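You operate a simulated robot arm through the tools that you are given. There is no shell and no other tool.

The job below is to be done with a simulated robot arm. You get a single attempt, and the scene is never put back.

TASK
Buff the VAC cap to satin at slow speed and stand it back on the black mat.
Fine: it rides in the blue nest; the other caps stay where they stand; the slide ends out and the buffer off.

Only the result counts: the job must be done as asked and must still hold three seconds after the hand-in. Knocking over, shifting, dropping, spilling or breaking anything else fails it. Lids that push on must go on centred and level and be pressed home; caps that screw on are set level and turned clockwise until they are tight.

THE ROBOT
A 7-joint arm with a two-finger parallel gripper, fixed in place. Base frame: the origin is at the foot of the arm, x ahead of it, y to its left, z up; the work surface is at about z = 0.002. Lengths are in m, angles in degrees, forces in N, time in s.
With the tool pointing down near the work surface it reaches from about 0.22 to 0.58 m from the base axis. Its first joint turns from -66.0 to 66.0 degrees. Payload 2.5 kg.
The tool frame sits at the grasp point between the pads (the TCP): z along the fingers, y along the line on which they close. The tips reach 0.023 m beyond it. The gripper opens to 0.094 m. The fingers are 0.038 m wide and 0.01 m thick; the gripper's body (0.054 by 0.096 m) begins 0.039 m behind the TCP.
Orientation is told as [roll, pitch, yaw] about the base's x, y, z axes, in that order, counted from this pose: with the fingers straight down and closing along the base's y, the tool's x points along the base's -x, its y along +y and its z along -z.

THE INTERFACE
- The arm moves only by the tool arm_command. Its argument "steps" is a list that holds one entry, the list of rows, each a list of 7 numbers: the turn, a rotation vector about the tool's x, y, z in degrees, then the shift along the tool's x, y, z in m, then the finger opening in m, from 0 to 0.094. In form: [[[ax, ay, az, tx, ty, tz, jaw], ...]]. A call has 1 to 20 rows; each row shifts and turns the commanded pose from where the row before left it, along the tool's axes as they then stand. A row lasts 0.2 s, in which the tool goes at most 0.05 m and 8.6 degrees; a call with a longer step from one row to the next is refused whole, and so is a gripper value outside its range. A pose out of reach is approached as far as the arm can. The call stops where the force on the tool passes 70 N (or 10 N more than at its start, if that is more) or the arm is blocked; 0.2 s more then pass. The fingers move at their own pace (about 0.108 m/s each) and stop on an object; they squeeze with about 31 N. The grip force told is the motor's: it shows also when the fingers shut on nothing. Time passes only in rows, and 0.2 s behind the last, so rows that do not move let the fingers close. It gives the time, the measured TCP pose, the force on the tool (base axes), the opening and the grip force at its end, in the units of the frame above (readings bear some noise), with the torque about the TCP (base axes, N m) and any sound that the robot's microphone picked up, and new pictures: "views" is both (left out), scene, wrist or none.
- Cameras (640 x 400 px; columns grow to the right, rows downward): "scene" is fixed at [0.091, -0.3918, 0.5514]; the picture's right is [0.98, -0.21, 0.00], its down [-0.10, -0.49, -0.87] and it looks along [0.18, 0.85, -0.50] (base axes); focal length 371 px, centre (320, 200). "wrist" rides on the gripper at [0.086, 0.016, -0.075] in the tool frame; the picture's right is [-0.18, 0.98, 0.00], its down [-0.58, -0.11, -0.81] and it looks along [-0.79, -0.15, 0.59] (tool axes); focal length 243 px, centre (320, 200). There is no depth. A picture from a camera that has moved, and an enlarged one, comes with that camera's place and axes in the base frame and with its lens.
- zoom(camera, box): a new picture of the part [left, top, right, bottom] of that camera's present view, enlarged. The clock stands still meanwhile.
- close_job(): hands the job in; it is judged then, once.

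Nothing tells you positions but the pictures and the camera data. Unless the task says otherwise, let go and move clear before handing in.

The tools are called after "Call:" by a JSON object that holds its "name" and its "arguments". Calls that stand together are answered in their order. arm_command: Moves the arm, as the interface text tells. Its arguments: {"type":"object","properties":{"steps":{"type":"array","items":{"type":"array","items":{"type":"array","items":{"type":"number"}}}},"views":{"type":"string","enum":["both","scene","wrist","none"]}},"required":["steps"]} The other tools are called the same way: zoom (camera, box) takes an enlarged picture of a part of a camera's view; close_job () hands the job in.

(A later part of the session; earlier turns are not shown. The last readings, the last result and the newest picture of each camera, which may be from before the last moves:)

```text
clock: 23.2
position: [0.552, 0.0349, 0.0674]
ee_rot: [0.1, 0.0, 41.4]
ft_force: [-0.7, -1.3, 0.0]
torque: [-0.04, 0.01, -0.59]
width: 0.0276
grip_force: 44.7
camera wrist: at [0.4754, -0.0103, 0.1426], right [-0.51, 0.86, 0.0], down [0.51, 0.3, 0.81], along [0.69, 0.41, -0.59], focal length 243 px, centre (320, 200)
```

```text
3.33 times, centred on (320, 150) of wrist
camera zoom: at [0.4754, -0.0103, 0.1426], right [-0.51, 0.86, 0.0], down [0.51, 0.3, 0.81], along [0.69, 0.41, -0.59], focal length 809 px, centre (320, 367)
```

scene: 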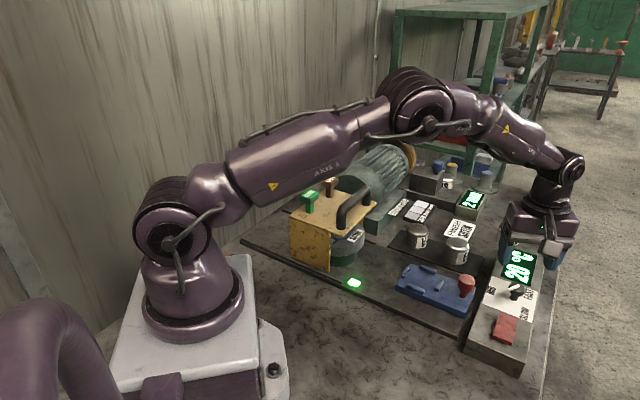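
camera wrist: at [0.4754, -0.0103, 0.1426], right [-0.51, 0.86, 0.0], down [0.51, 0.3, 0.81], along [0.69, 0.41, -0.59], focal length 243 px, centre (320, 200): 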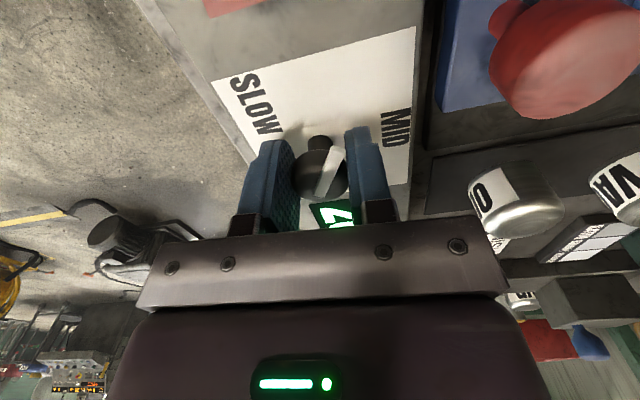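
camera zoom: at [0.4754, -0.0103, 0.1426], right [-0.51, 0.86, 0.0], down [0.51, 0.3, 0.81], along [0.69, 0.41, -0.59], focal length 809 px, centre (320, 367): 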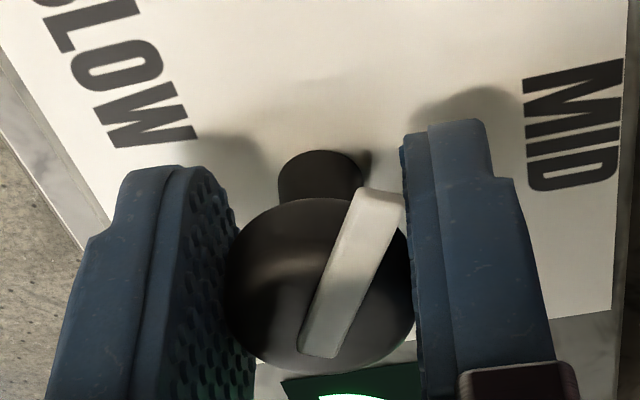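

The pointer stops dead at about +60° again (torque −0.6 N m), so this may be an end stop. I'll turn back clockwise a bit with the same grip to see whether it moves freely that way.

Call:
{"name": "arm_command", "arguments": {"steps": [[[0, 0, 8, 0, 0, 0, 0.02], [0, 0, 8, 0, 0, 0, 0.02]]], "views": "wrist"}}

Call:
{"name": "zoom", "arguments": {"camera": "wrist", "box": [240, 90, 400, 210]}}

```text
clock: 23.8
position: [0.5502, 0.0347, 0.0685]
ee_rot: [0.0, 0.0, 25.3]
ft_force: [-10.3, -0.5, 9.1]
torque: [0.33, -0.7, -0.01]
width: 0.0275
grip_force: 45.0
camera wrist: at [0.4659, 0.0126, 0.1427], right [-0.25, 0.97, 0.0], down [0.57, 0.15, 0.81], along [0.78, 0.2, -0.59], focal length 243 px, centre (320, 200)
```

wrist: 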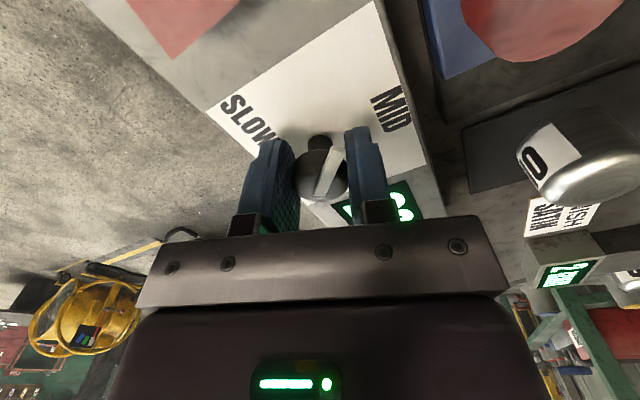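

```text
3.33 times, centred on (320, 150) of wrist
camera zoom: at [0.4659, 0.0126, 0.1427], right [-0.25, 0.97, 0.0], down [0.57, 0.15, 0.81], along [0.78, 0.2, -0.59], focal length 809 px, centre (320, 367)
```

zoom: 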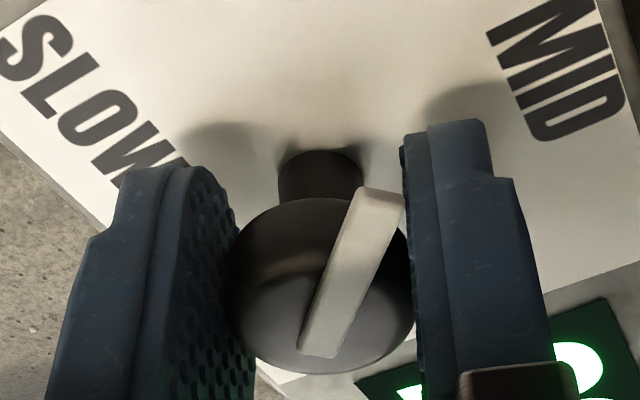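

Clockwise it turns freely, so +60° counter-clockwise is an end stop. To understand the range I'll re-grip along the pointer and find where the clockwise end is.

Call:
{"name": "arm_command", "arguments": {"steps": [[[0, 0, 0, 0, 0, 0, 0.06], [0, 0, 0, 0, 0, 0, 0.06], [0, 0, 8.5, 0, 0, 0, 0.06], [0, 0, 8.5, 0, 0, 0, 0.06], [0, 0, 8.5, 0, 0, 0, 0.06], [0, 0, 0, 0, 0, 0.001, 0.02], [0, 0, 0, 0, 0, 0, 0.02], [0, 0, 0, 0, 0, 0, 0.02], [0, 0, 8, 0, 0, 0, 0.02], [0, 0, 8, 0, 0, 0, 0.02], [0, 0, 8, 0, 0, 0, 0.02], [0, 0, 8, 0, 0, 0, 0.02], [0, 0, 8, 0, 0, 0, 0.02], [0, 0, 8, 0, 0, 0, 0.02], [0, 0, 8, 0, 0, 0, 0.02], [0, 0, 8, 0, 0, 0, 0.02]]], "views": "wrist"}}

Call:
{"name": "zoom", "arguments": {"camera": "wrist", "box": [240, 90, 400, 210]}}

```text
clock: 27.2
position: [0.5525, 0.0355, 0.0676]
ee_rot: [0.2, -0.1, -64.3]
ft_force: [-1.9, 12.0, 8.7]
torque: [-0.3, -0.06, -0.01]
width: 0.0275
grip_force: 44.3
camera wrist: at [0.5279, 0.1205, 0.1412], right [0.97, 0.26, 0.0], down [0.15, -0.57, 0.81], along [0.21, -0.78, -0.59], focal length 243 px, centre (320, 200)
```

wrist: 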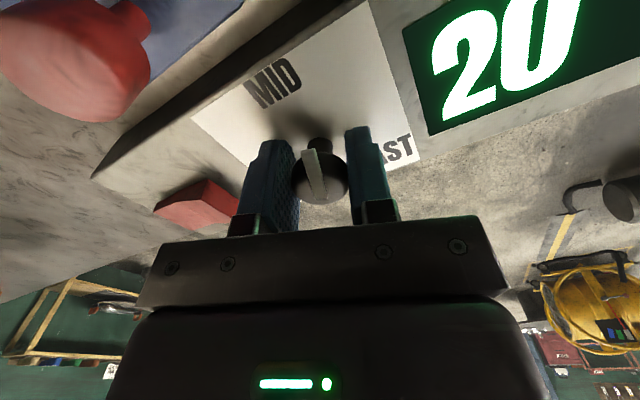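

```text
3.33 times, centred on (320, 150) of wrist
camera zoom: at [0.5279, 0.1205, 0.1412], right [0.97, 0.26, 0.0], down [0.15, -0.57, 0.81], along [0.21, -0.78, -0.59], focal length 809 px, centre (320, 367)
```

zoom: 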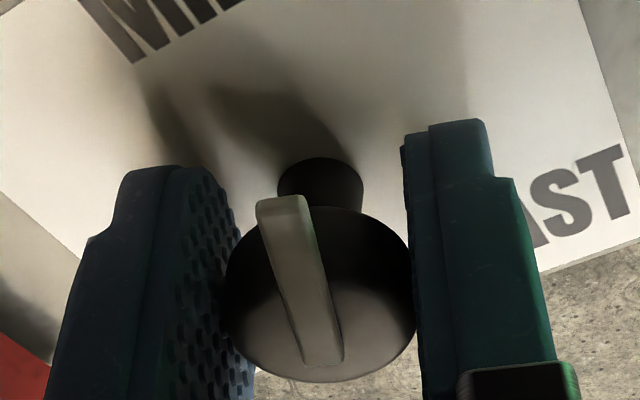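

Still moving freely past MID towards FAST; continue clockwise to find its end.

Call:
{"name": "arm_command", "arguments": {"steps": [[[0, 0, 8, 0, 0, 0, 0.02], [0, 0, 8, 0, 0, 0, 0.02], [0, 0, 8, 0, 0, 0, 0.02], [0, 0, 8, 0, 0, 0, 0.02], [0, 0, 8, 0, 0, 0, 0.02], [0, 0, 8, 0, 0, 0, 0.02]]], "views": "wrist"}}

Call:
{"name": "zoom", "arguments": {"camera": "wrist", "box": [240, 90, 400, 210]}}

```text
clock: 28.6
position: [0.5507, 0.034, 0.0655]
ee_rot: [-0.1, 0.0, -112.5]
ft_force: [3.3, 10.7, -0.1]
torque: [0.81, -0.31, 0.32]
width: 0.0275
grip_force: 44.9
camera wrist: at [0.5991, 0.1079, 0.1406], right [0.84, -0.54, 0.0], down [-0.32, -0.5, 0.81], along [-0.44, -0.68, -0.59], focal length 243 px, centre (320, 200)
```

wrist: 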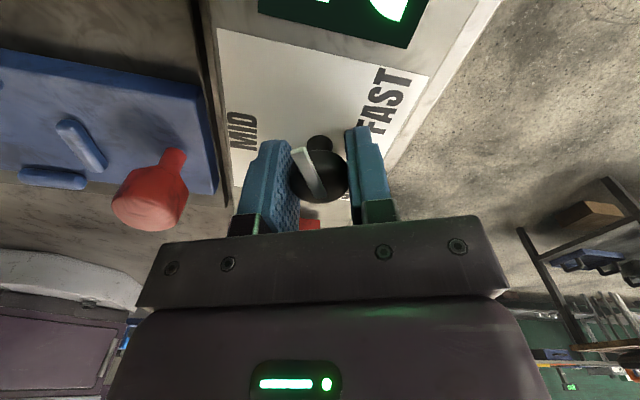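

```text
3.33 times, centred on (320, 150) of wrist
camera zoom: at [0.5991, 0.1079, 0.1406], right [0.84, -0.54, 0.0], down [-0.32, -0.5, 0.81], along [-0.44, -0.68, -0.59], focal length 809 px, centre (320, 367)
```

zoom: 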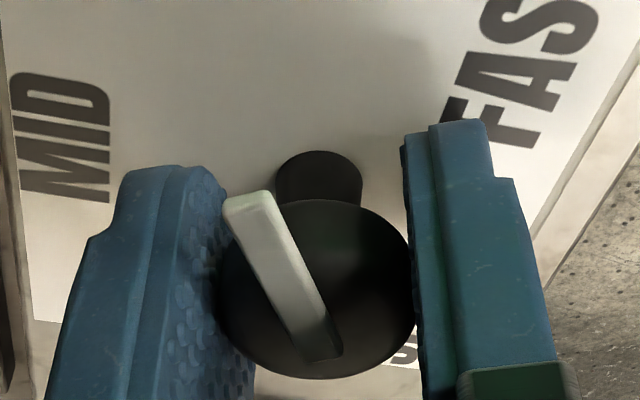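

The knob's range is ±60° about MID, so SLOW must be the counter-clockwise (left, label-side) end and FAST the clockwise end. I'll turn it fully counter-clockwise, release and verify.

Call:
{"name": "arm_command", "arguments": {"steps": [[[0, 0, -8, 0, 0, 0, 0.02], [0, 0, -8, 0, 0, 0, 0.02], [0, 0, -8, 0, 0, 0, 0.02], [0, 0, -8, 0, 0, 0, 0.02], [0, 0, -8, 0, 0, 0, 0.02], [0, 0, -8, 0, 0, 0, 0.02], [0, 0, -8, 0, 0, 0, 0.02], [0, 0, -8, 0, 0, 0, 0.02], [0, 0, -8, 0, 0, 0, 0.02], [0, 0, -8, 0, 0, 0, 0.02], [0, 0, -8, 0, 0, 0, 0.02], [0, 0, -8, 0, 0, 0, 0.02], [0, 0, -8, 0, 0, 0, 0.02], [0, 0, -8, 0, 0, 0, 0.02], [0, 0, -8, 0, 0, 0, 0.02], [0, 0, -8, 0, 0, 0, 0.02]]], "views": "wrist"}}

Call:
{"name": "zoom", "arguments": {"camera": "wrist", "box": [240, 90, 400, 210]}}

```text
clock: 32.0
position: [0.5494, 0.0339, 0.0654]
ee_rot: [-0.1, 0.1, 15.9]
ft_force: [14.6, 0.5, -13.5]
torque: [0.31, -0.82, -0.35]
width: 0.0276
grip_force: 44.7
camera wrist: at [0.4622, 0.0265, 0.1409], right [-0.09, 1.0, 0.0], down [0.59, 0.05, 0.81], along [0.8, 0.07, -0.59], focal length 243 px, centre (320, 200)
```

wrist: 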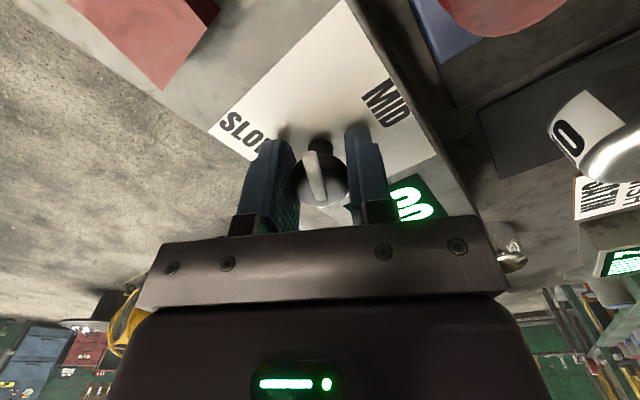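

```text
3.33 times, centred on (320, 150) of wrist
camera zoom: at [0.4622, 0.0265, 0.1409], right [-0.09, 1.0, 0.0], down [0.59, 0.05, 0.81], along [0.8, 0.07, -0.59], focal length 809 px, centre (320, 367)
```

zoom: 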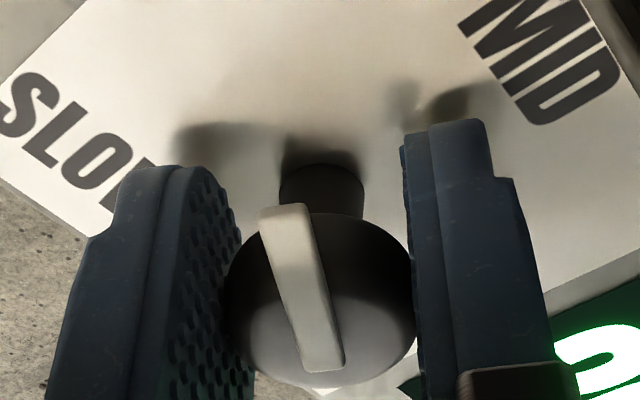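

The pointer is at the counter-clockwise stop. I'll release, rise, and then go look at the VAC cap and the nest.

Call:
{"name": "arm_command", "arguments": {"steps": [[[0, 0, 0, 0, 0, 0, 0.065], [0, 0, 0, 0, 0, 0, 0.065], [0, 0, 0, 0, 0, -0.04, 0.065], [0, 0, 0, 0, 0, -0.04, 0.065], [0, 0, 0, 0, 0, -0.04, 0.065]]], "views": "both"}}

Call:
{"name": "zoom", "arguments": {"camera": "scene", "box": [460, 240, 570, 320]}}

Call:
{"name": "zoom", "arguments": {"camera": "wrist", "box": [240, 0, 400, 100]}}

```text
clock: 33.2
position: [0.5489, 0.0348, 0.1852]
ee_rot: [-0.1, 0.0, 15.8]
ft_force: [0.1, -0.3, 0.0]
torque: [0.01, 0.04, -0.01]
width: 0.0648
grip_force: 0.0
camera wrist: at [0.4613, 0.0265, 0.261], right [-0.09, 1.0, 0.0], down [0.59, 0.05, 0.81], along [0.8, 0.07, -0.59], focal length 243 px, centre (320, 200)
```

scene: 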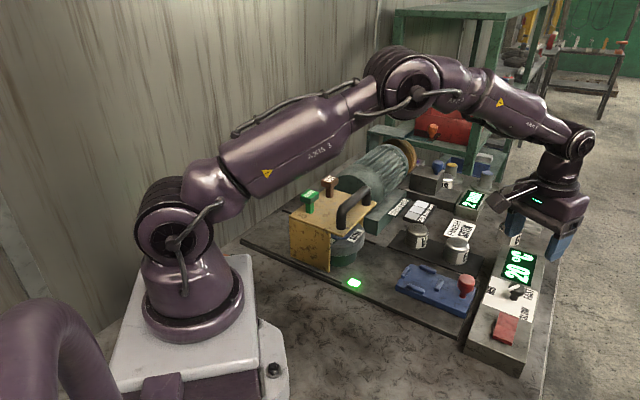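
wrist: 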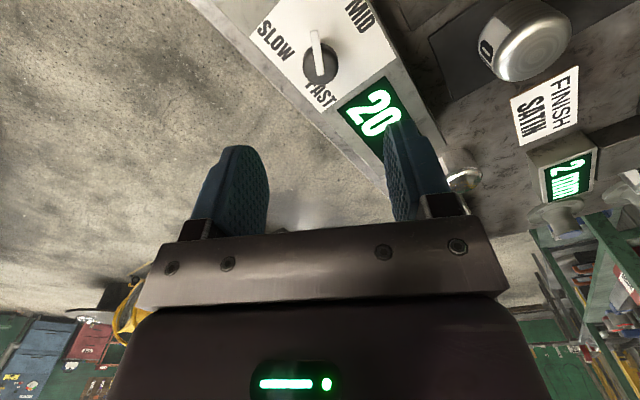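

```text
5.00 times, centred on (515, 280) of scene
camera zoom: at [0.091, -0.3918, 0.5514], right [0.98, -0.21, 0.0], down [-0.1, -0.49, -0.87], along [0.18, 0.85, -0.5], focal length 1854 px, centre (-655, -200)
```

zoom: 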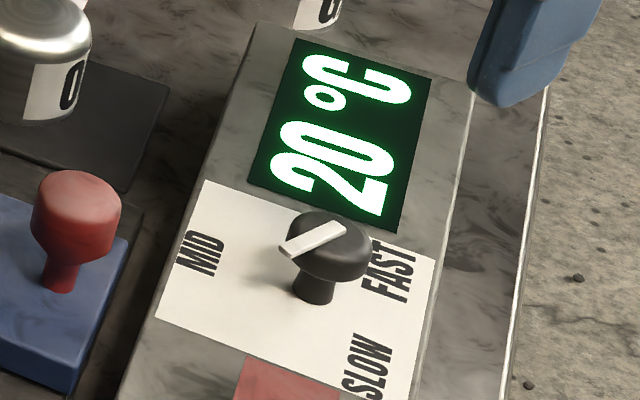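

```text
4.00 times, centred on (320, 50) of wrist
camera zoom: at [0.4613, 0.0265, 0.261], right [-0.09, 1.0, 0.0], down [0.59, 0.05, 0.81], along [0.8, 0.07, -0.59], focal length 970 px, centre (320, 800)
```

zoom: 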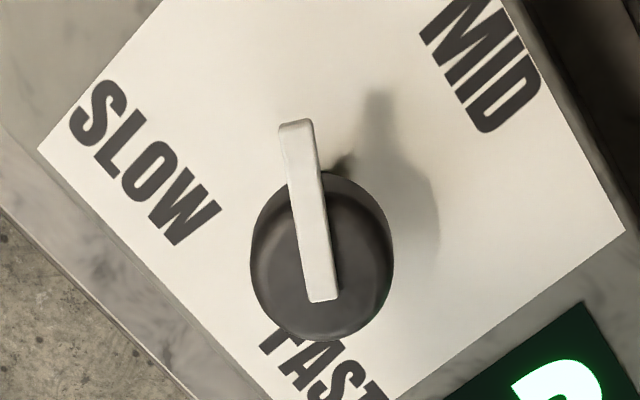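

The knob is set. I'll rise, turn the gripper to the fixture's 45° alignment (camera on the slide-knob side) and move over the VAC cap to measure it.

Call:
{"name": "arm_command", "arguments": {"steps": [[[0, 0, 0, 0, 0, -0.035, 0.09], [0, 0, 0, 0, 0, -0.03, 0.09], [0, 0, -8, 0, 0, 0, 0.09], [0, 0, -8, 0, 0, 0, 0.09], [0, 0, -8, 0, 0, 0, 0.09], [0, 0, -8, 0, 0, 0, 0.09], [0, 0, -8, 0, 0, 0, 0.09], [0, 0, -8, 0, 0, 0, 0.09], [0, 0, -8, 0, 0, 0, 0.09], [0, 0, -8, 0, 0, 0, 0.09], [0, 0, -8, 0, 0, 0, 0.09], [0, 0, -8, 0, 0, 0, 0.09], [0, 0, -8, 0, 0, 0, 0.09], [0, 0, -8, 0, 0, 0, 0.09], [0, 0, -8, 0, 0, 0, 0.09], [0, 0, -8, 0, 0, 0, 0.09], [0, 0, -7.2, 0, 0, 0, 0.09]]], "views": "wrist"}}

Call:
{"name": "arm_command", "arguments": {"steps": [[[0, 0, 0, -0.0376, -0.019, 0, 0.09], [0, 0, 0, -0.0376, -0.019, 0, 0.09], [0, 0, 0, -0.0376, -0.019, 0, 0.09], [0, 0, 0, -0.0376, -0.019, 0, 0.09], [0, 0, 0, -0.0376, -0.019, 0, 0.09], [0, 0, 0, -0.0376, -0.019, 0, 0.09]]], "views": "both"}}

```text
clock: 36.8
position: [0.551, 0.0359, 0.2506]
ee_rot: [0.0, 0.0, 135.1]
ft_force: [-1.4, 0.3, -0.5]
torque: [0.0, 0.02, 0.0]
width: 0.0897
grip_force: 0.1
camera wrist: at [0.6009, -0.0373, 0.3256], right [-0.82, -0.57, 0.0], down [-0.34, 0.49, 0.81], along [-0.46, 0.66, -0.59], focal length 243 px, centre (320, 200)
```

wrist: 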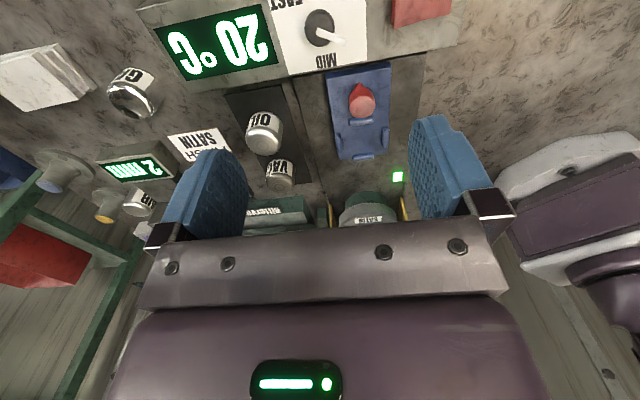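

```text
clock: 38.2
position: [0.4726, 0.2765, 0.2521]
ee_rot: [0.0, -0.1, 135.0]
ft_force: [-0.8, -0.5, -0.3]
torque: [0.0, 0.01, -0.02]
width: 0.09
grip_force: 0.0
camera wrist: at [0.5218, 0.2039, 0.3257], right [-0.83, -0.56, 0.0], down [-0.33, 0.49, 0.81], along [-0.46, 0.67, -0.59], focal length 243 px, centre (320, 200)
```

scene: 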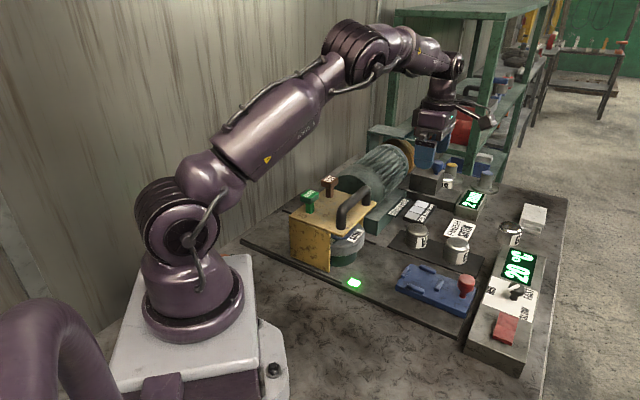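
wrist: 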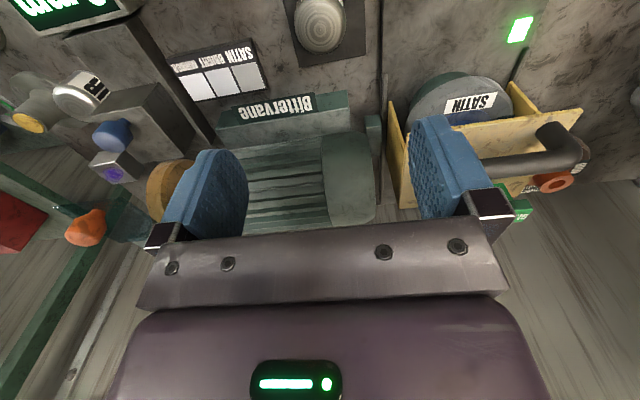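

Call:
{"name": "zoom", "arguments": {"camera": "wrist", "box": [280, 0, 380, 62]}}

Call:
{"name": "zoom", "arguments": {"camera": "wrist", "box": [380, 0, 620, 225]}}

Call:
{"name": "zoom", "arguments": {"camera": "wrist", "box": [0, 20, 200, 180]}}

Call:
{"name": "zoom", "arguments": {"camera": "wrist", "box": [160, 20, 360, 145]}}

```text
6.40 times, centred on (330, 31) of wrist
camera zoom: at [0.5218, 0.2039, 0.3257], right [-0.83, -0.56, 0.0], down [-0.33, 0.49, 0.81], along [-0.46, 0.67, -0.59], focal length 1553 px, centre (256, 1282)
```

zoom: 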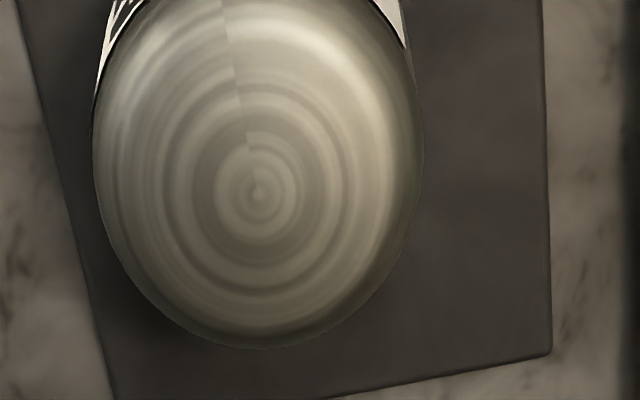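

```text
1.78 times, centred on (500, 112) of wrist
camera zoom: at [0.5218, 0.2039, 0.3257], right [-0.83, -0.56, 0.0], down [-0.33, 0.49, 0.81], along [-0.46, 0.67, -0.59], focal length 431 px, centre (0, 356)
```

zoom: 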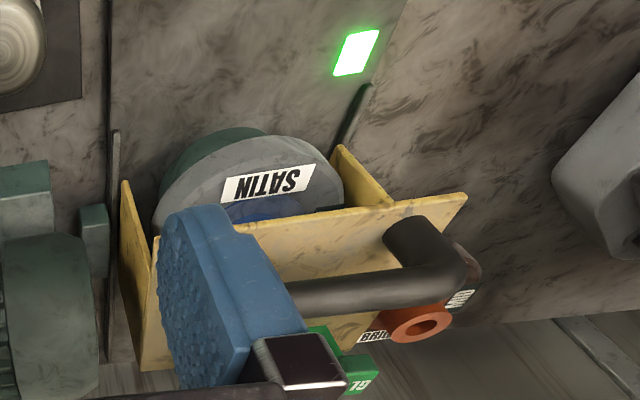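

```text
2.50 times, centred on (100, 100) of wrist
camera zoom: at [0.5218, 0.2039, 0.3257], right [-0.83, -0.56, 0.0], down [-0.33, 0.49, 0.81], along [-0.46, 0.67, -0.59], focal length 606 px, centre (870, 450)
```

zoom: 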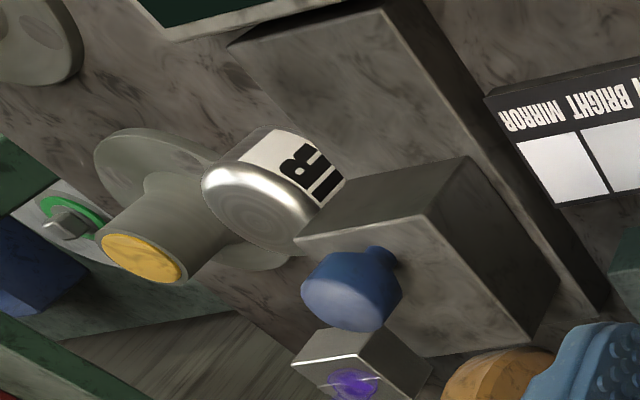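

```text
3.20 times, centred on (260, 82) of wrist
camera zoom: at [0.5218, 0.2039, 0.3257], right [-0.83, -0.56, 0.0], down [-0.33, 0.49, 0.81], along [-0.46, 0.67, -0.59], focal length 776 px, centre (512, 576)
```

zoom: 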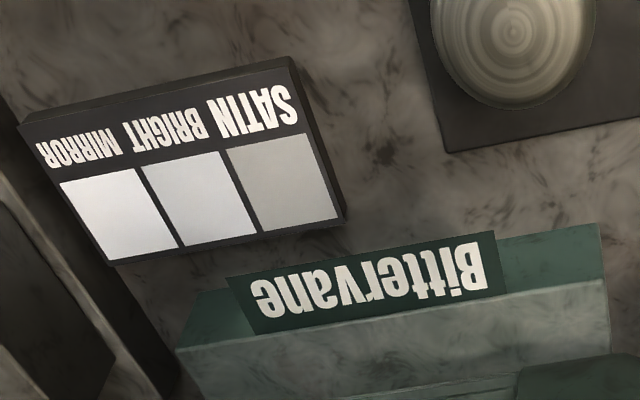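

VAC cap's rings centre about 5 mm from the tool axis in tool −x. I'll shift over it and descend partly, then re-measure.

Call:
{"name": "arm_command", "arguments": {"steps": [[[0, 0, 0, -0.005, -0.001, 0.04, 0.09], [0, 0, 0, 0, 0, 0.04, 0.09], [0, 0, 0, 0, 0, 0.04, 0.09]]], "views": "both"}}

Call:
{"name": "zoom", "arguments": {"camera": "wrist", "box": [240, 40, 400, 140]}}

Call:
{"name": "zoom", "arguments": {"camera": "scene", "box": [380, 180, 500, 255]}}

```text
clock: 39.0
position: [0.4695, 0.2803, 0.1308]
ee_rot: [-0.1, 0.0, 135.0]
ft_force: [-0.7, -0.8, 0.7]
torque: [-0.01, -0.03, 0.02]
width: 0.0902
grip_force: 0.2
camera wrist: at [0.5194, 0.2079, 0.2047], right [-0.82, -0.57, 0.0], down [-0.33, 0.49, 0.81], along [-0.46, 0.66, -0.59], focal length 243 px, centre (320, 200)
```

scene: 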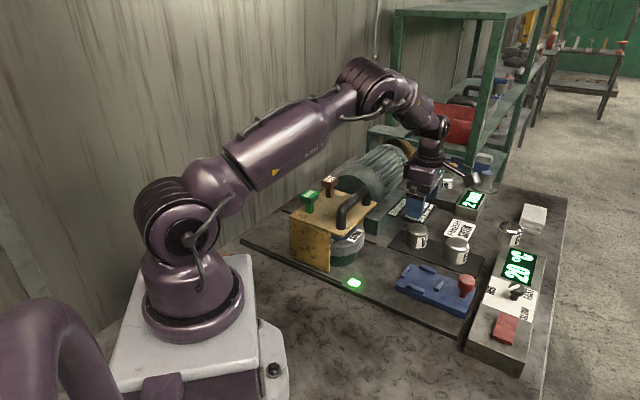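
wrist: 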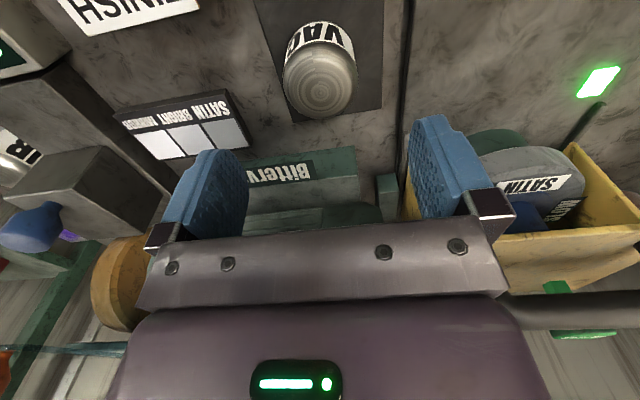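

```text
4.00 times, centred on (320, 90) of wrist
camera zoom: at [0.5194, 0.2079, 0.2047], right [-0.82, -0.57, 0.0], down [-0.33, 0.49, 0.81], along [-0.46, 0.66, -0.59], focal length 970 px, centre (320, 640)
```

zoom: 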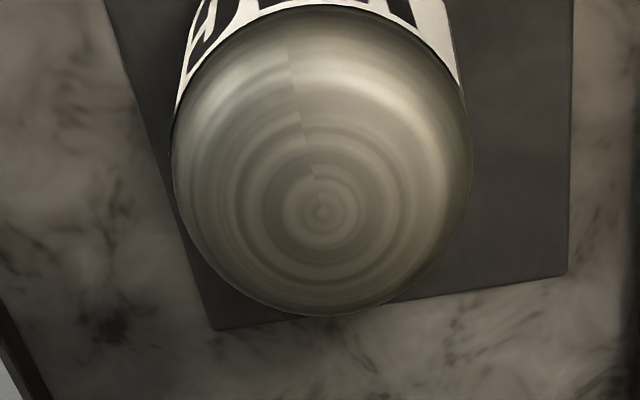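

```text
5.33 times, centred on (440, 218) of scene
camera zoom: at [0.091, -0.3918, 0.5514], right [0.98, -0.21, 0.0], down [-0.1, -0.49, -0.87], along [0.18, 0.85, -0.5], focal length 1977 px, centre (-320, 107)
```

zoom: 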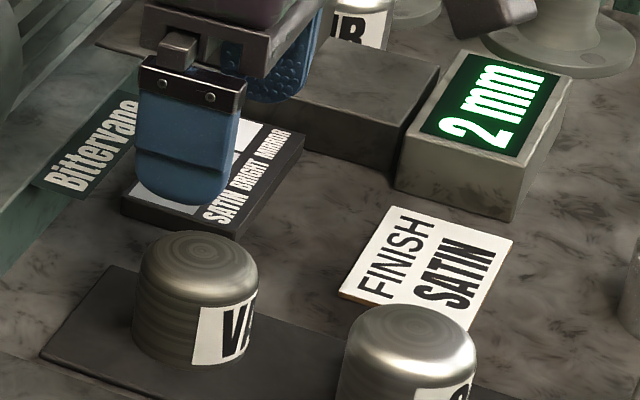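

The VAC cap (label read) is centred under the tool, top about z≈0.052. I'll descend around it, close gently on it and check the grip before lifting.

Call:
{"name": "arm_command", "arguments": {"steps": [[[0, 0, 0, 0, 0, 0.03, 0.078], [0, 0, 0, 0, 0, 0.03, 0.078], [0, 0, 0, 0, 0, 0.029, 0.078], [0, 0, 0, 0, 0, 0, 0.078], [0, 0, 0, 0, 0, 0, 0.04], [0, 0, 0, 0, 0, 0, 0.04], [0, 0, 0, 0, 0, 0, 0.04]]], "views": "both"}}

Call:
{"name": "zoom", "arguments": {"camera": "scene", "box": [380, 180, 500, 280]}}

```text
clock: 40.6
position: [0.4678, 0.2791, 0.0415]
ee_rot: [0.0, -0.1, 135.1]
ft_force: [0.5, 0.8, 0.4]
torque: [0.01, -0.04, -0.01]
width: 0.051
grip_force: 31.1
camera wrist: at [0.518, 0.2061, 0.1162], right [-0.82, -0.57, 0.0], down [-0.33, 0.49, 0.81], along [-0.46, 0.66, -0.59], focal length 243 px, centre (320, 200)
```

scene: 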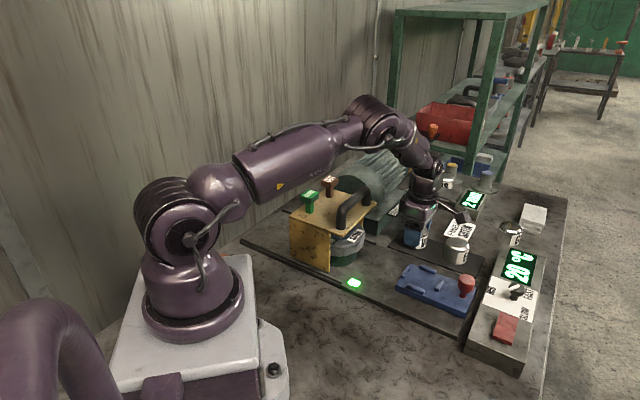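
wrist: 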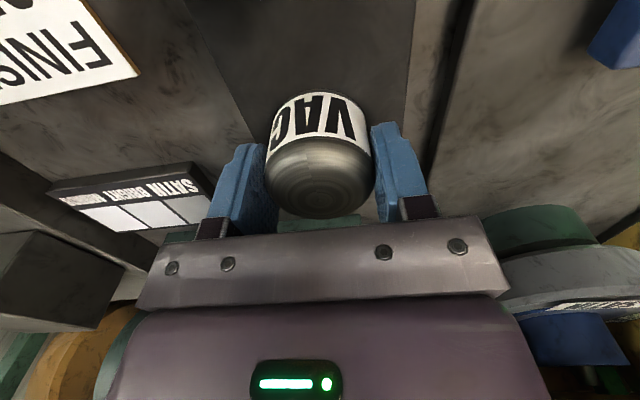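

```text
4.00 times, centred on (440, 230) of scene
camera zoom: at [0.091, -0.3918, 0.5514], right [0.98, -0.21, 0.0], down [-0.1, -0.49, -0.87], along [0.18, 0.85, -0.5], focal length 1483 px, centre (-160, 80)
```

zoom: 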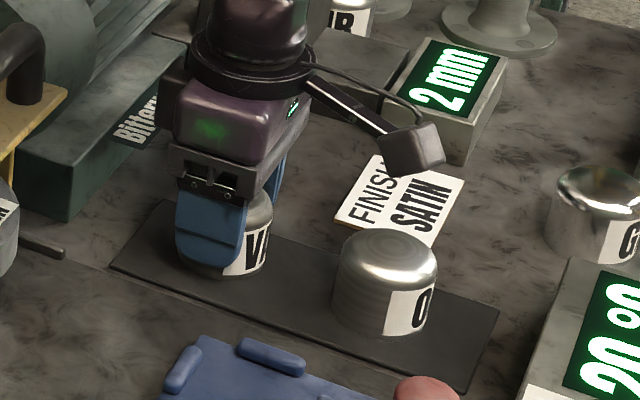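

The cap is gripped at 51 mm. Before lifting I'll check how it sits between the fingers.

Call:
{"name": "zoom", "arguments": {"camera": "wrist", "box": [240, 80, 400, 230]}}

```text
2.67 times, centred on (320, 155) of wrist
camera zoom: at [0.518, 0.2061, 0.1162], right [-0.82, -0.57, 0.0], down [-0.33, 0.49, 0.81], along [-0.46, 0.66, -0.59], focal length 647 px, centre (320, 320)
```

zoom: 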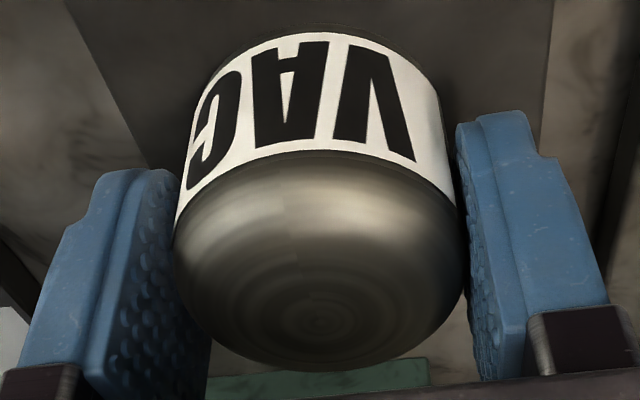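

Grip is symmetrical. I'll lift straight up and carry the cap to above the nest pocket, estimated at (0.409, 0.128).

Call:
{"name": "arm_command", "arguments": {"steps": [[[0, 0, 0, 0, 0, -0.02, 0.04], [0, 0, 0, 0, 0, -0.04, 0.04], [0, 0, 0, 0, 0, -0.04, 0.04], [0, 0, 0, 0.0129, 0.0297, 0, 0.04], [0, 0, 0, 0.0129, 0.0297, 0, 0.04], [0, 0, 0, 0.0129, 0.0297, 0, 0.04], [0, 0, 0, 0.0129, 0.0297, 0, 0.04], [0, 0, 0, 0.0129, 0.0297, 0, 0.04]]], "views": "both"}}

Call:
{"name": "zoom", "arguments": {"camera": "wrist", "box": [200, 0, 440, 220]}}

Call:
{"name": "zoom", "arguments": {"camera": "scene", "box": [370, 210, 510, 320]}}

```text
clock: 42.4
position: [0.4107, 0.1288, 0.1434]
ee_rot: [-0.2, 0.0, 135.1]
ft_force: [-0.3, 0.1, -2.1]
torque: [-0.01, 0.02, 0.03]
width: 0.0511
grip_force: 31.2
camera wrist: at [0.4607, 0.057, 0.2175], right [-0.82, -0.57, 0.0], down [-0.34, 0.49, 0.81], along [-0.46, 0.67, -0.59], focal length 243 px, centre (320, 200)
```

scene: 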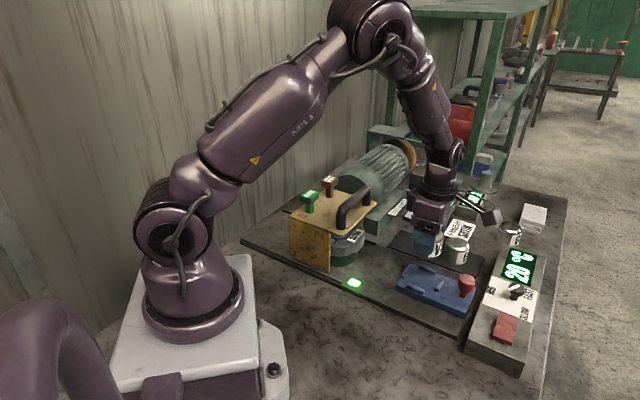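
wrist: 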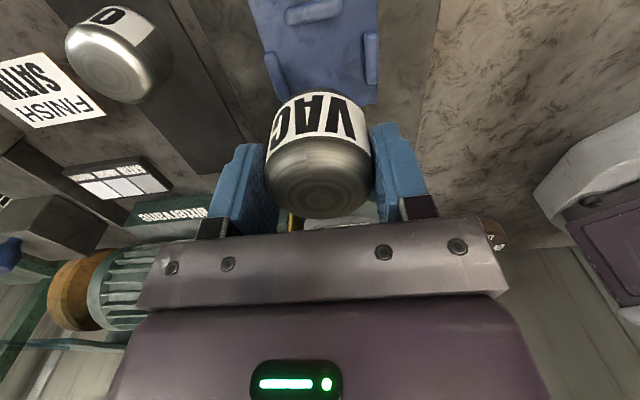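

```text
1.82 times, centred on (320, 110) of wrist
camera zoom: at [0.4607, 0.057, 0.2175], right [-0.82, -0.57, 0.0], down [-0.34, 0.49, 0.81], along [-0.46, 0.67, -0.59], focal length 441 px, centre (320, 364)
```

zoom: 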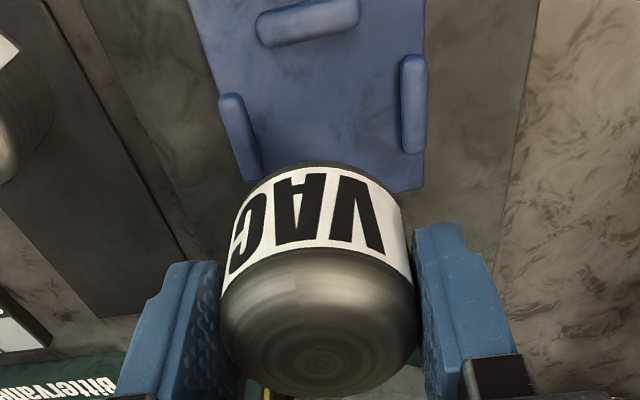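

```text
3.64 times, centred on (440, 265) of scene
camera zoom: at [0.091, -0.3917, 0.5514], right [0.98, -0.21, 0.0], down [-0.1, -0.49, -0.87], along [0.18, 0.85, -0.5], focal length 1348 px, centre (-116, -36)
```

zoom: 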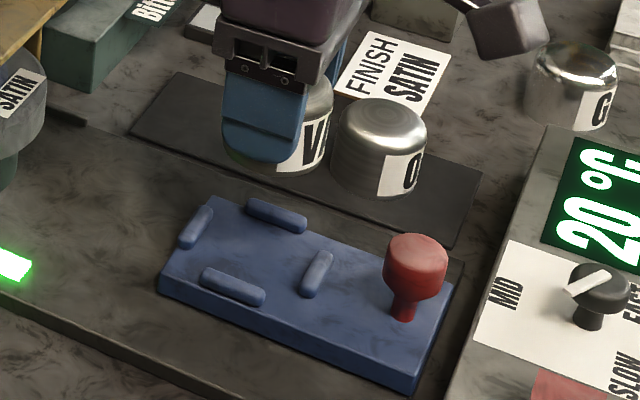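

The pocket is about 1.5 mm off in both tool axes. I'll correct, descend until the cap is ~1 cm above the bumpers, and look again.

Call:
{"name": "arm_command", "arguments": {"steps": [[[0, 0, 0, 0.0015, 0.0015, 0.02, 0.04], [0, 0, 0, 0, 0, 0.02, 0.04], [0, 0, 0, 0, 0, 0.017, 0.04], [0, 0, 0, 0, 0, 0, 0.04]]], "views": "both"}}

Call:
{"name": "zoom", "arguments": {"camera": "wrist", "box": [200, 0, 440, 220]}}

Call:
{"name": "zoom", "arguments": {"camera": "scene", "box": [380, 230, 480, 310]}}

```text
clock: 43.4
position: [0.4108, 0.126, 0.0861]
ee_rot: [0.0, 0.0, 135.0]
ft_force: [0.2, 0.1, -2.3]
torque: [0.02, 0.01, 0.0]
width: 0.0511
grip_force: 31.1
camera wrist: at [0.46, 0.0531, 0.1596], right [-0.82, -0.57, 0.0], down [-0.33, 0.49, 0.81], along [-0.46, 0.66, -0.59], focal length 243 px, centre (320, 200)
```

scene: 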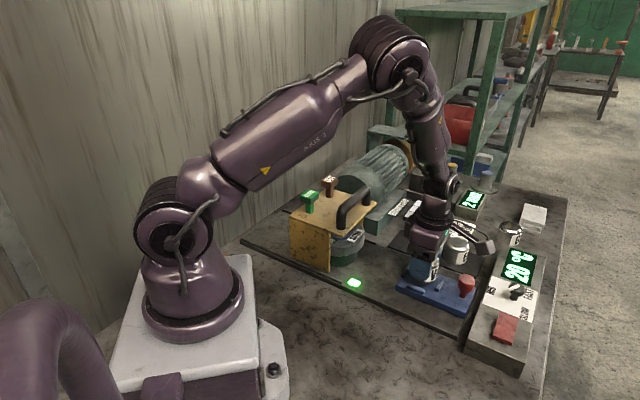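
wrist: 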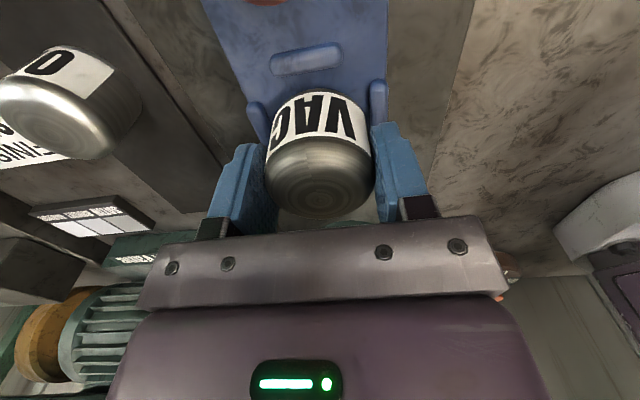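

```text
1.82 times, centred on (320, 110) of wrist
camera zoom: at [0.46, 0.0531, 0.1596], right [-0.82, -0.57, 0.0], down [-0.33, 0.49, 0.81], along [-0.46, 0.66, -0.59], focal length 441 px, centre (320, 364)
```

zoom: 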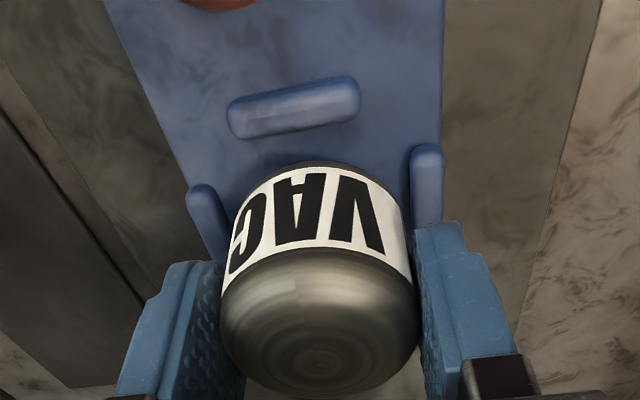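

```text
5.00 times, centred on (430, 270) of scene
camera zoom: at [0.091, -0.3918, 0.5514], right [0.98, -0.21, 0.0], down [-0.1, -0.49, -0.87], along [0.18, 0.85, -0.5], focal length 1854 px, centre (-230, -150)
```

zoom: 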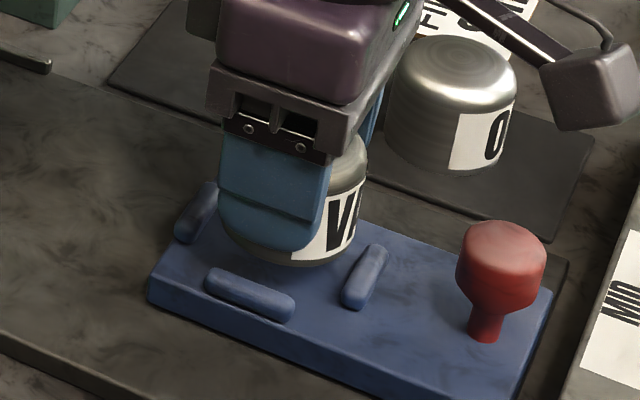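

The cap is centred over the pocket to within about a millimetre. I'll lower it gently and watch the vertical force for touchdown.

Call:
{"name": "arm_command", "arguments": {"steps": [[[0, 0, 0, 0, 0, 0.008, 0.04], [0, 0, 0, 0, 0, 0.006, 0.04], [0, 0, 0, 0, 0, 0, 0.04]]], "views": "scene"}}

Call:
{"name": "zoom", "arguments": {"camera": "scene", "box": [380, 230, 480, 310]}}

```text
clock: 44.2
position: [0.4094, 0.1265, 0.072]
ee_rot: [0.0, 0.0, 135.0]
ft_force: [-0.4, -1.0, -3.3]
torque: [0.03, -0.03, 0.01]
width: 0.051
grip_force: 30.4
```

scene: 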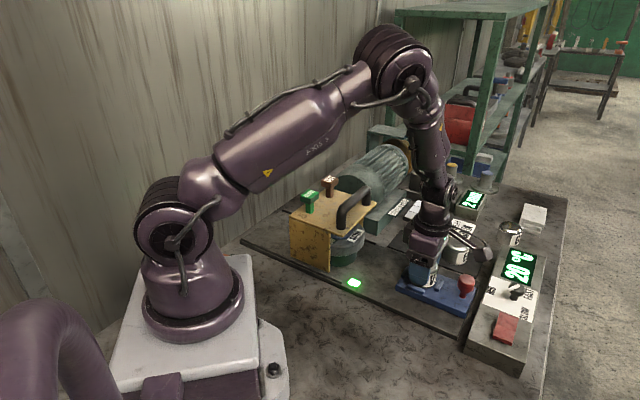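

```text
5.00 times, centred on (430, 270) of scene
camera zoom: at [0.091, -0.3918, 0.5514], right [0.98, -0.21, 0.0], down [-0.1, -0.49, -0.87], along [0.18, 0.85, -0.5], focal length 1854 px, centre (-230, -150)
```

zoom: 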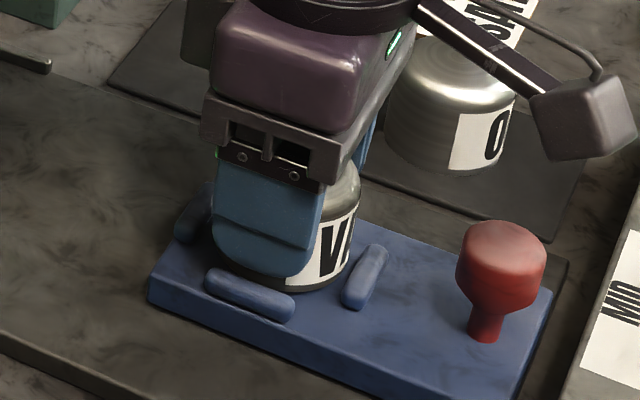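

Call:
{"name": "arm_command", "arguments": {"steps": [[[0, 0, 0, 0, 0, 0.003, 0.04], [0, 0, 0, 0, 0, 0, 0.04]]], "views": "none"}}

Call:
{"name": "arm_command", "arguments": {"steps": [[[0, 0, 0, 0, 0, 0.002, 0.04], [0, 0, 0, 0, 0, 0, 0.04]]], "views": "none"}}

```text
clock: 44.8
position: [0.4104, 0.1262, 0.0677]
ee_rot: [0.0, 0.1, 134.9]
ft_force: [-0.5, -0.9, -2.5]
torque: [-0.01, -0.02, 0.01]
width: 0.0512
grip_force: 30.5
```

```text
clock: 45.4
position: [0.4112, 0.1273, 0.0682]
ee_rot: [-0.1, 0.1, 135.0]
ft_force: [-6.7, -3.0, 22.9]
torque: [-0.24, 0.45, -0.07]
width: 0.0513
grip_force: 30.9
```

Touchdown felt (23 N). I'll look closely that it's the plate, not a bumper, before letting go.

Call:
{"name": "arm_command", "arguments": {"steps": [[[0, 0, 0, 0, 0, -0.0015, 0.04], [0, 0, 0, 0, 0, 0, 0.04]]], "views": "both"}}

Call:
{"name": "zoom", "arguments": {"camera": "scene", "box": [390, 245, 470, 309]}}

Call:
{"name": "zoom", "arguments": {"camera": "wrist", "box": [200, 0, 440, 220]}}

```text
clock: 46.0
position: [0.4103, 0.1263, 0.067]
ee_rot: [0.0, 0.0, 135.1]
ft_force: [1.9, 0.0, 3.2]
torque: [-0.12, -0.03, 0.04]
width: 0.0513
grip_force: 30.6
camera wrist: at [0.46, 0.0535, 0.1418], right [-0.82, -0.57, 0.0], down [-0.34, 0.49, 0.81], along [-0.46, 0.67, -0.59], focal length 243 px, centre (320, 200)
```

scene: 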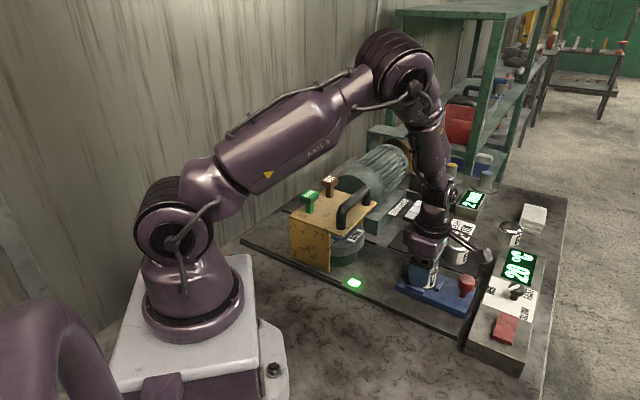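
wrist: 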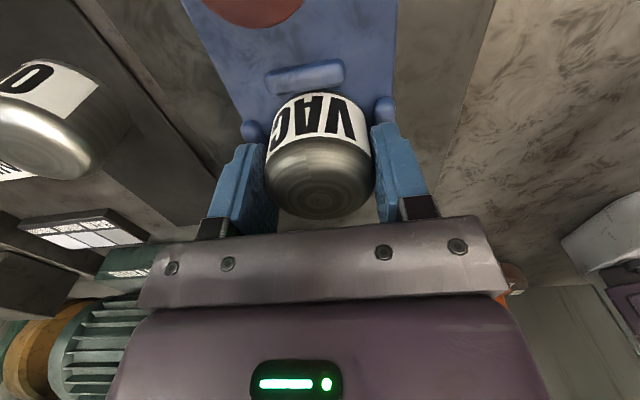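

```text
6.25 times, centred on (430, 277) of scene
camera zoom: at [0.091, -0.3918, 0.5514], right [0.98, -0.21, 0.0], down [-0.1, -0.49, -0.87], along [0.18, 0.85, -0.5], focal length 2317 px, centre (-368, -281)
```

zoom: 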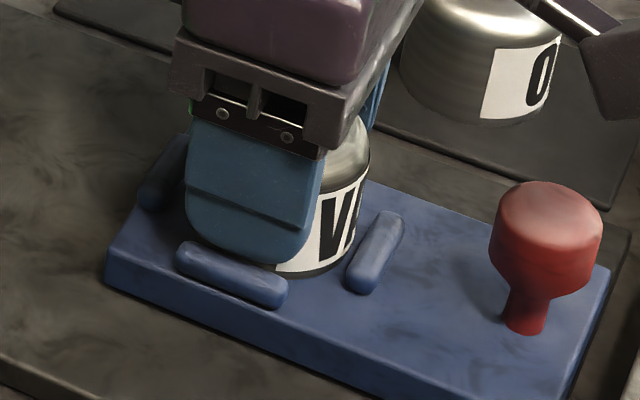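

```text
1.82 times, centred on (320, 110) of wrist
camera zoom: at [0.46, 0.0535, 0.1418], right [-0.82, -0.57, 0.0], down [-0.34, 0.49, 0.81], along [-0.46, 0.67, -0.59], focal length 441 px, centre (320, 364)
```

zoom: 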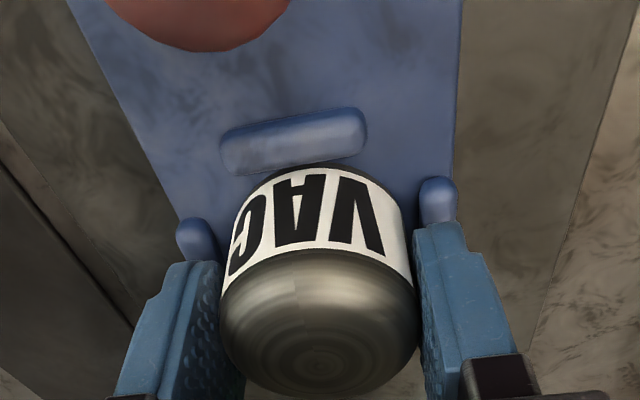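

The cap stands inside the four bumpers on the plate. I'll open a little and rise straight up.

Call:
{"name": "arm_command", "arguments": {"steps": [[[0, 0, 0, 0, 0, 0, 0.062], [0, 0, 0, 0, 0, 0, 0.062], [0, 0, 0, 0, 0, -0.01, 0.07], [0, 0, 0, 0, 0, -0.03, 0.07], [0, 0, 0, 0, 0, -0.04, 0.07], [0, 0, 0, 0, 0, -0.03, 0.07]]], "views": "both"}}

Call:
{"name": "zoom", "arguments": {"camera": "scene", "box": [390, 235, 490, 315]}}

Call:
{"name": "zoom", "arguments": {"camera": "wrist", "box": [220, 0, 420, 125]}}

```text
clock: 47.4
position: [0.409, 0.1282, 0.1782]
ee_rot: [0.0, 0.0, 135.0]
ft_force: [0.1, 0.1, -0.2]
torque: [0.03, 0.01, 0.0]
width: 0.0701
grip_force: 0.1
camera wrist: at [0.4585, 0.0546, 0.2527], right [-0.83, -0.57, 0.0], down [-0.33, 0.49, 0.81], along [-0.46, 0.67, -0.59], focal length 243 px, centre (320, 200)
```

scene: 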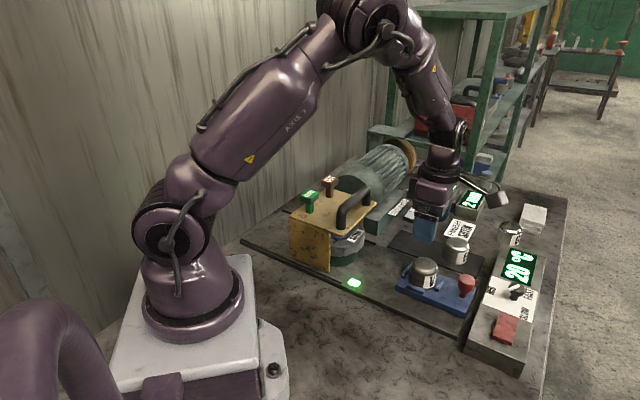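
wrist: 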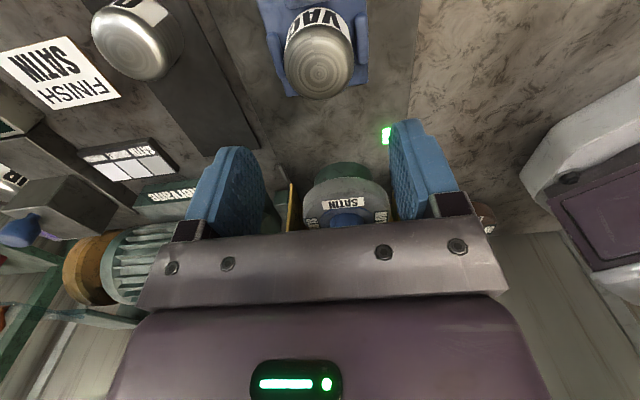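

```text
5.00 times, centred on (440, 275) of scene
camera zoom: at [0.091, -0.3918, 0.5514], right [0.98, -0.21, 0.0], down [-0.1, -0.49, -0.87], along [0.18, 0.85, -0.5], focal length 1854 px, centre (-280, -175)
```

zoom: 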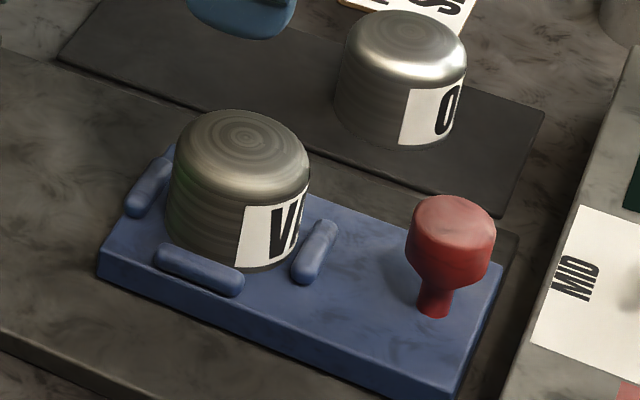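

```text
3.20 times, centred on (320, 62) of wrist
camera zoom: at [0.4585, 0.0546, 0.2527], right [-0.83, -0.57, 0.0], down [-0.33, 0.49, 0.81], along [-0.46, 0.67, -0.59], focal length 776 px, centre (320, 640)
```

zoom: 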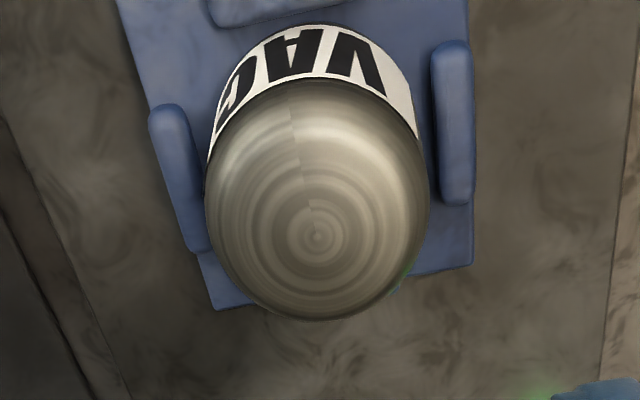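

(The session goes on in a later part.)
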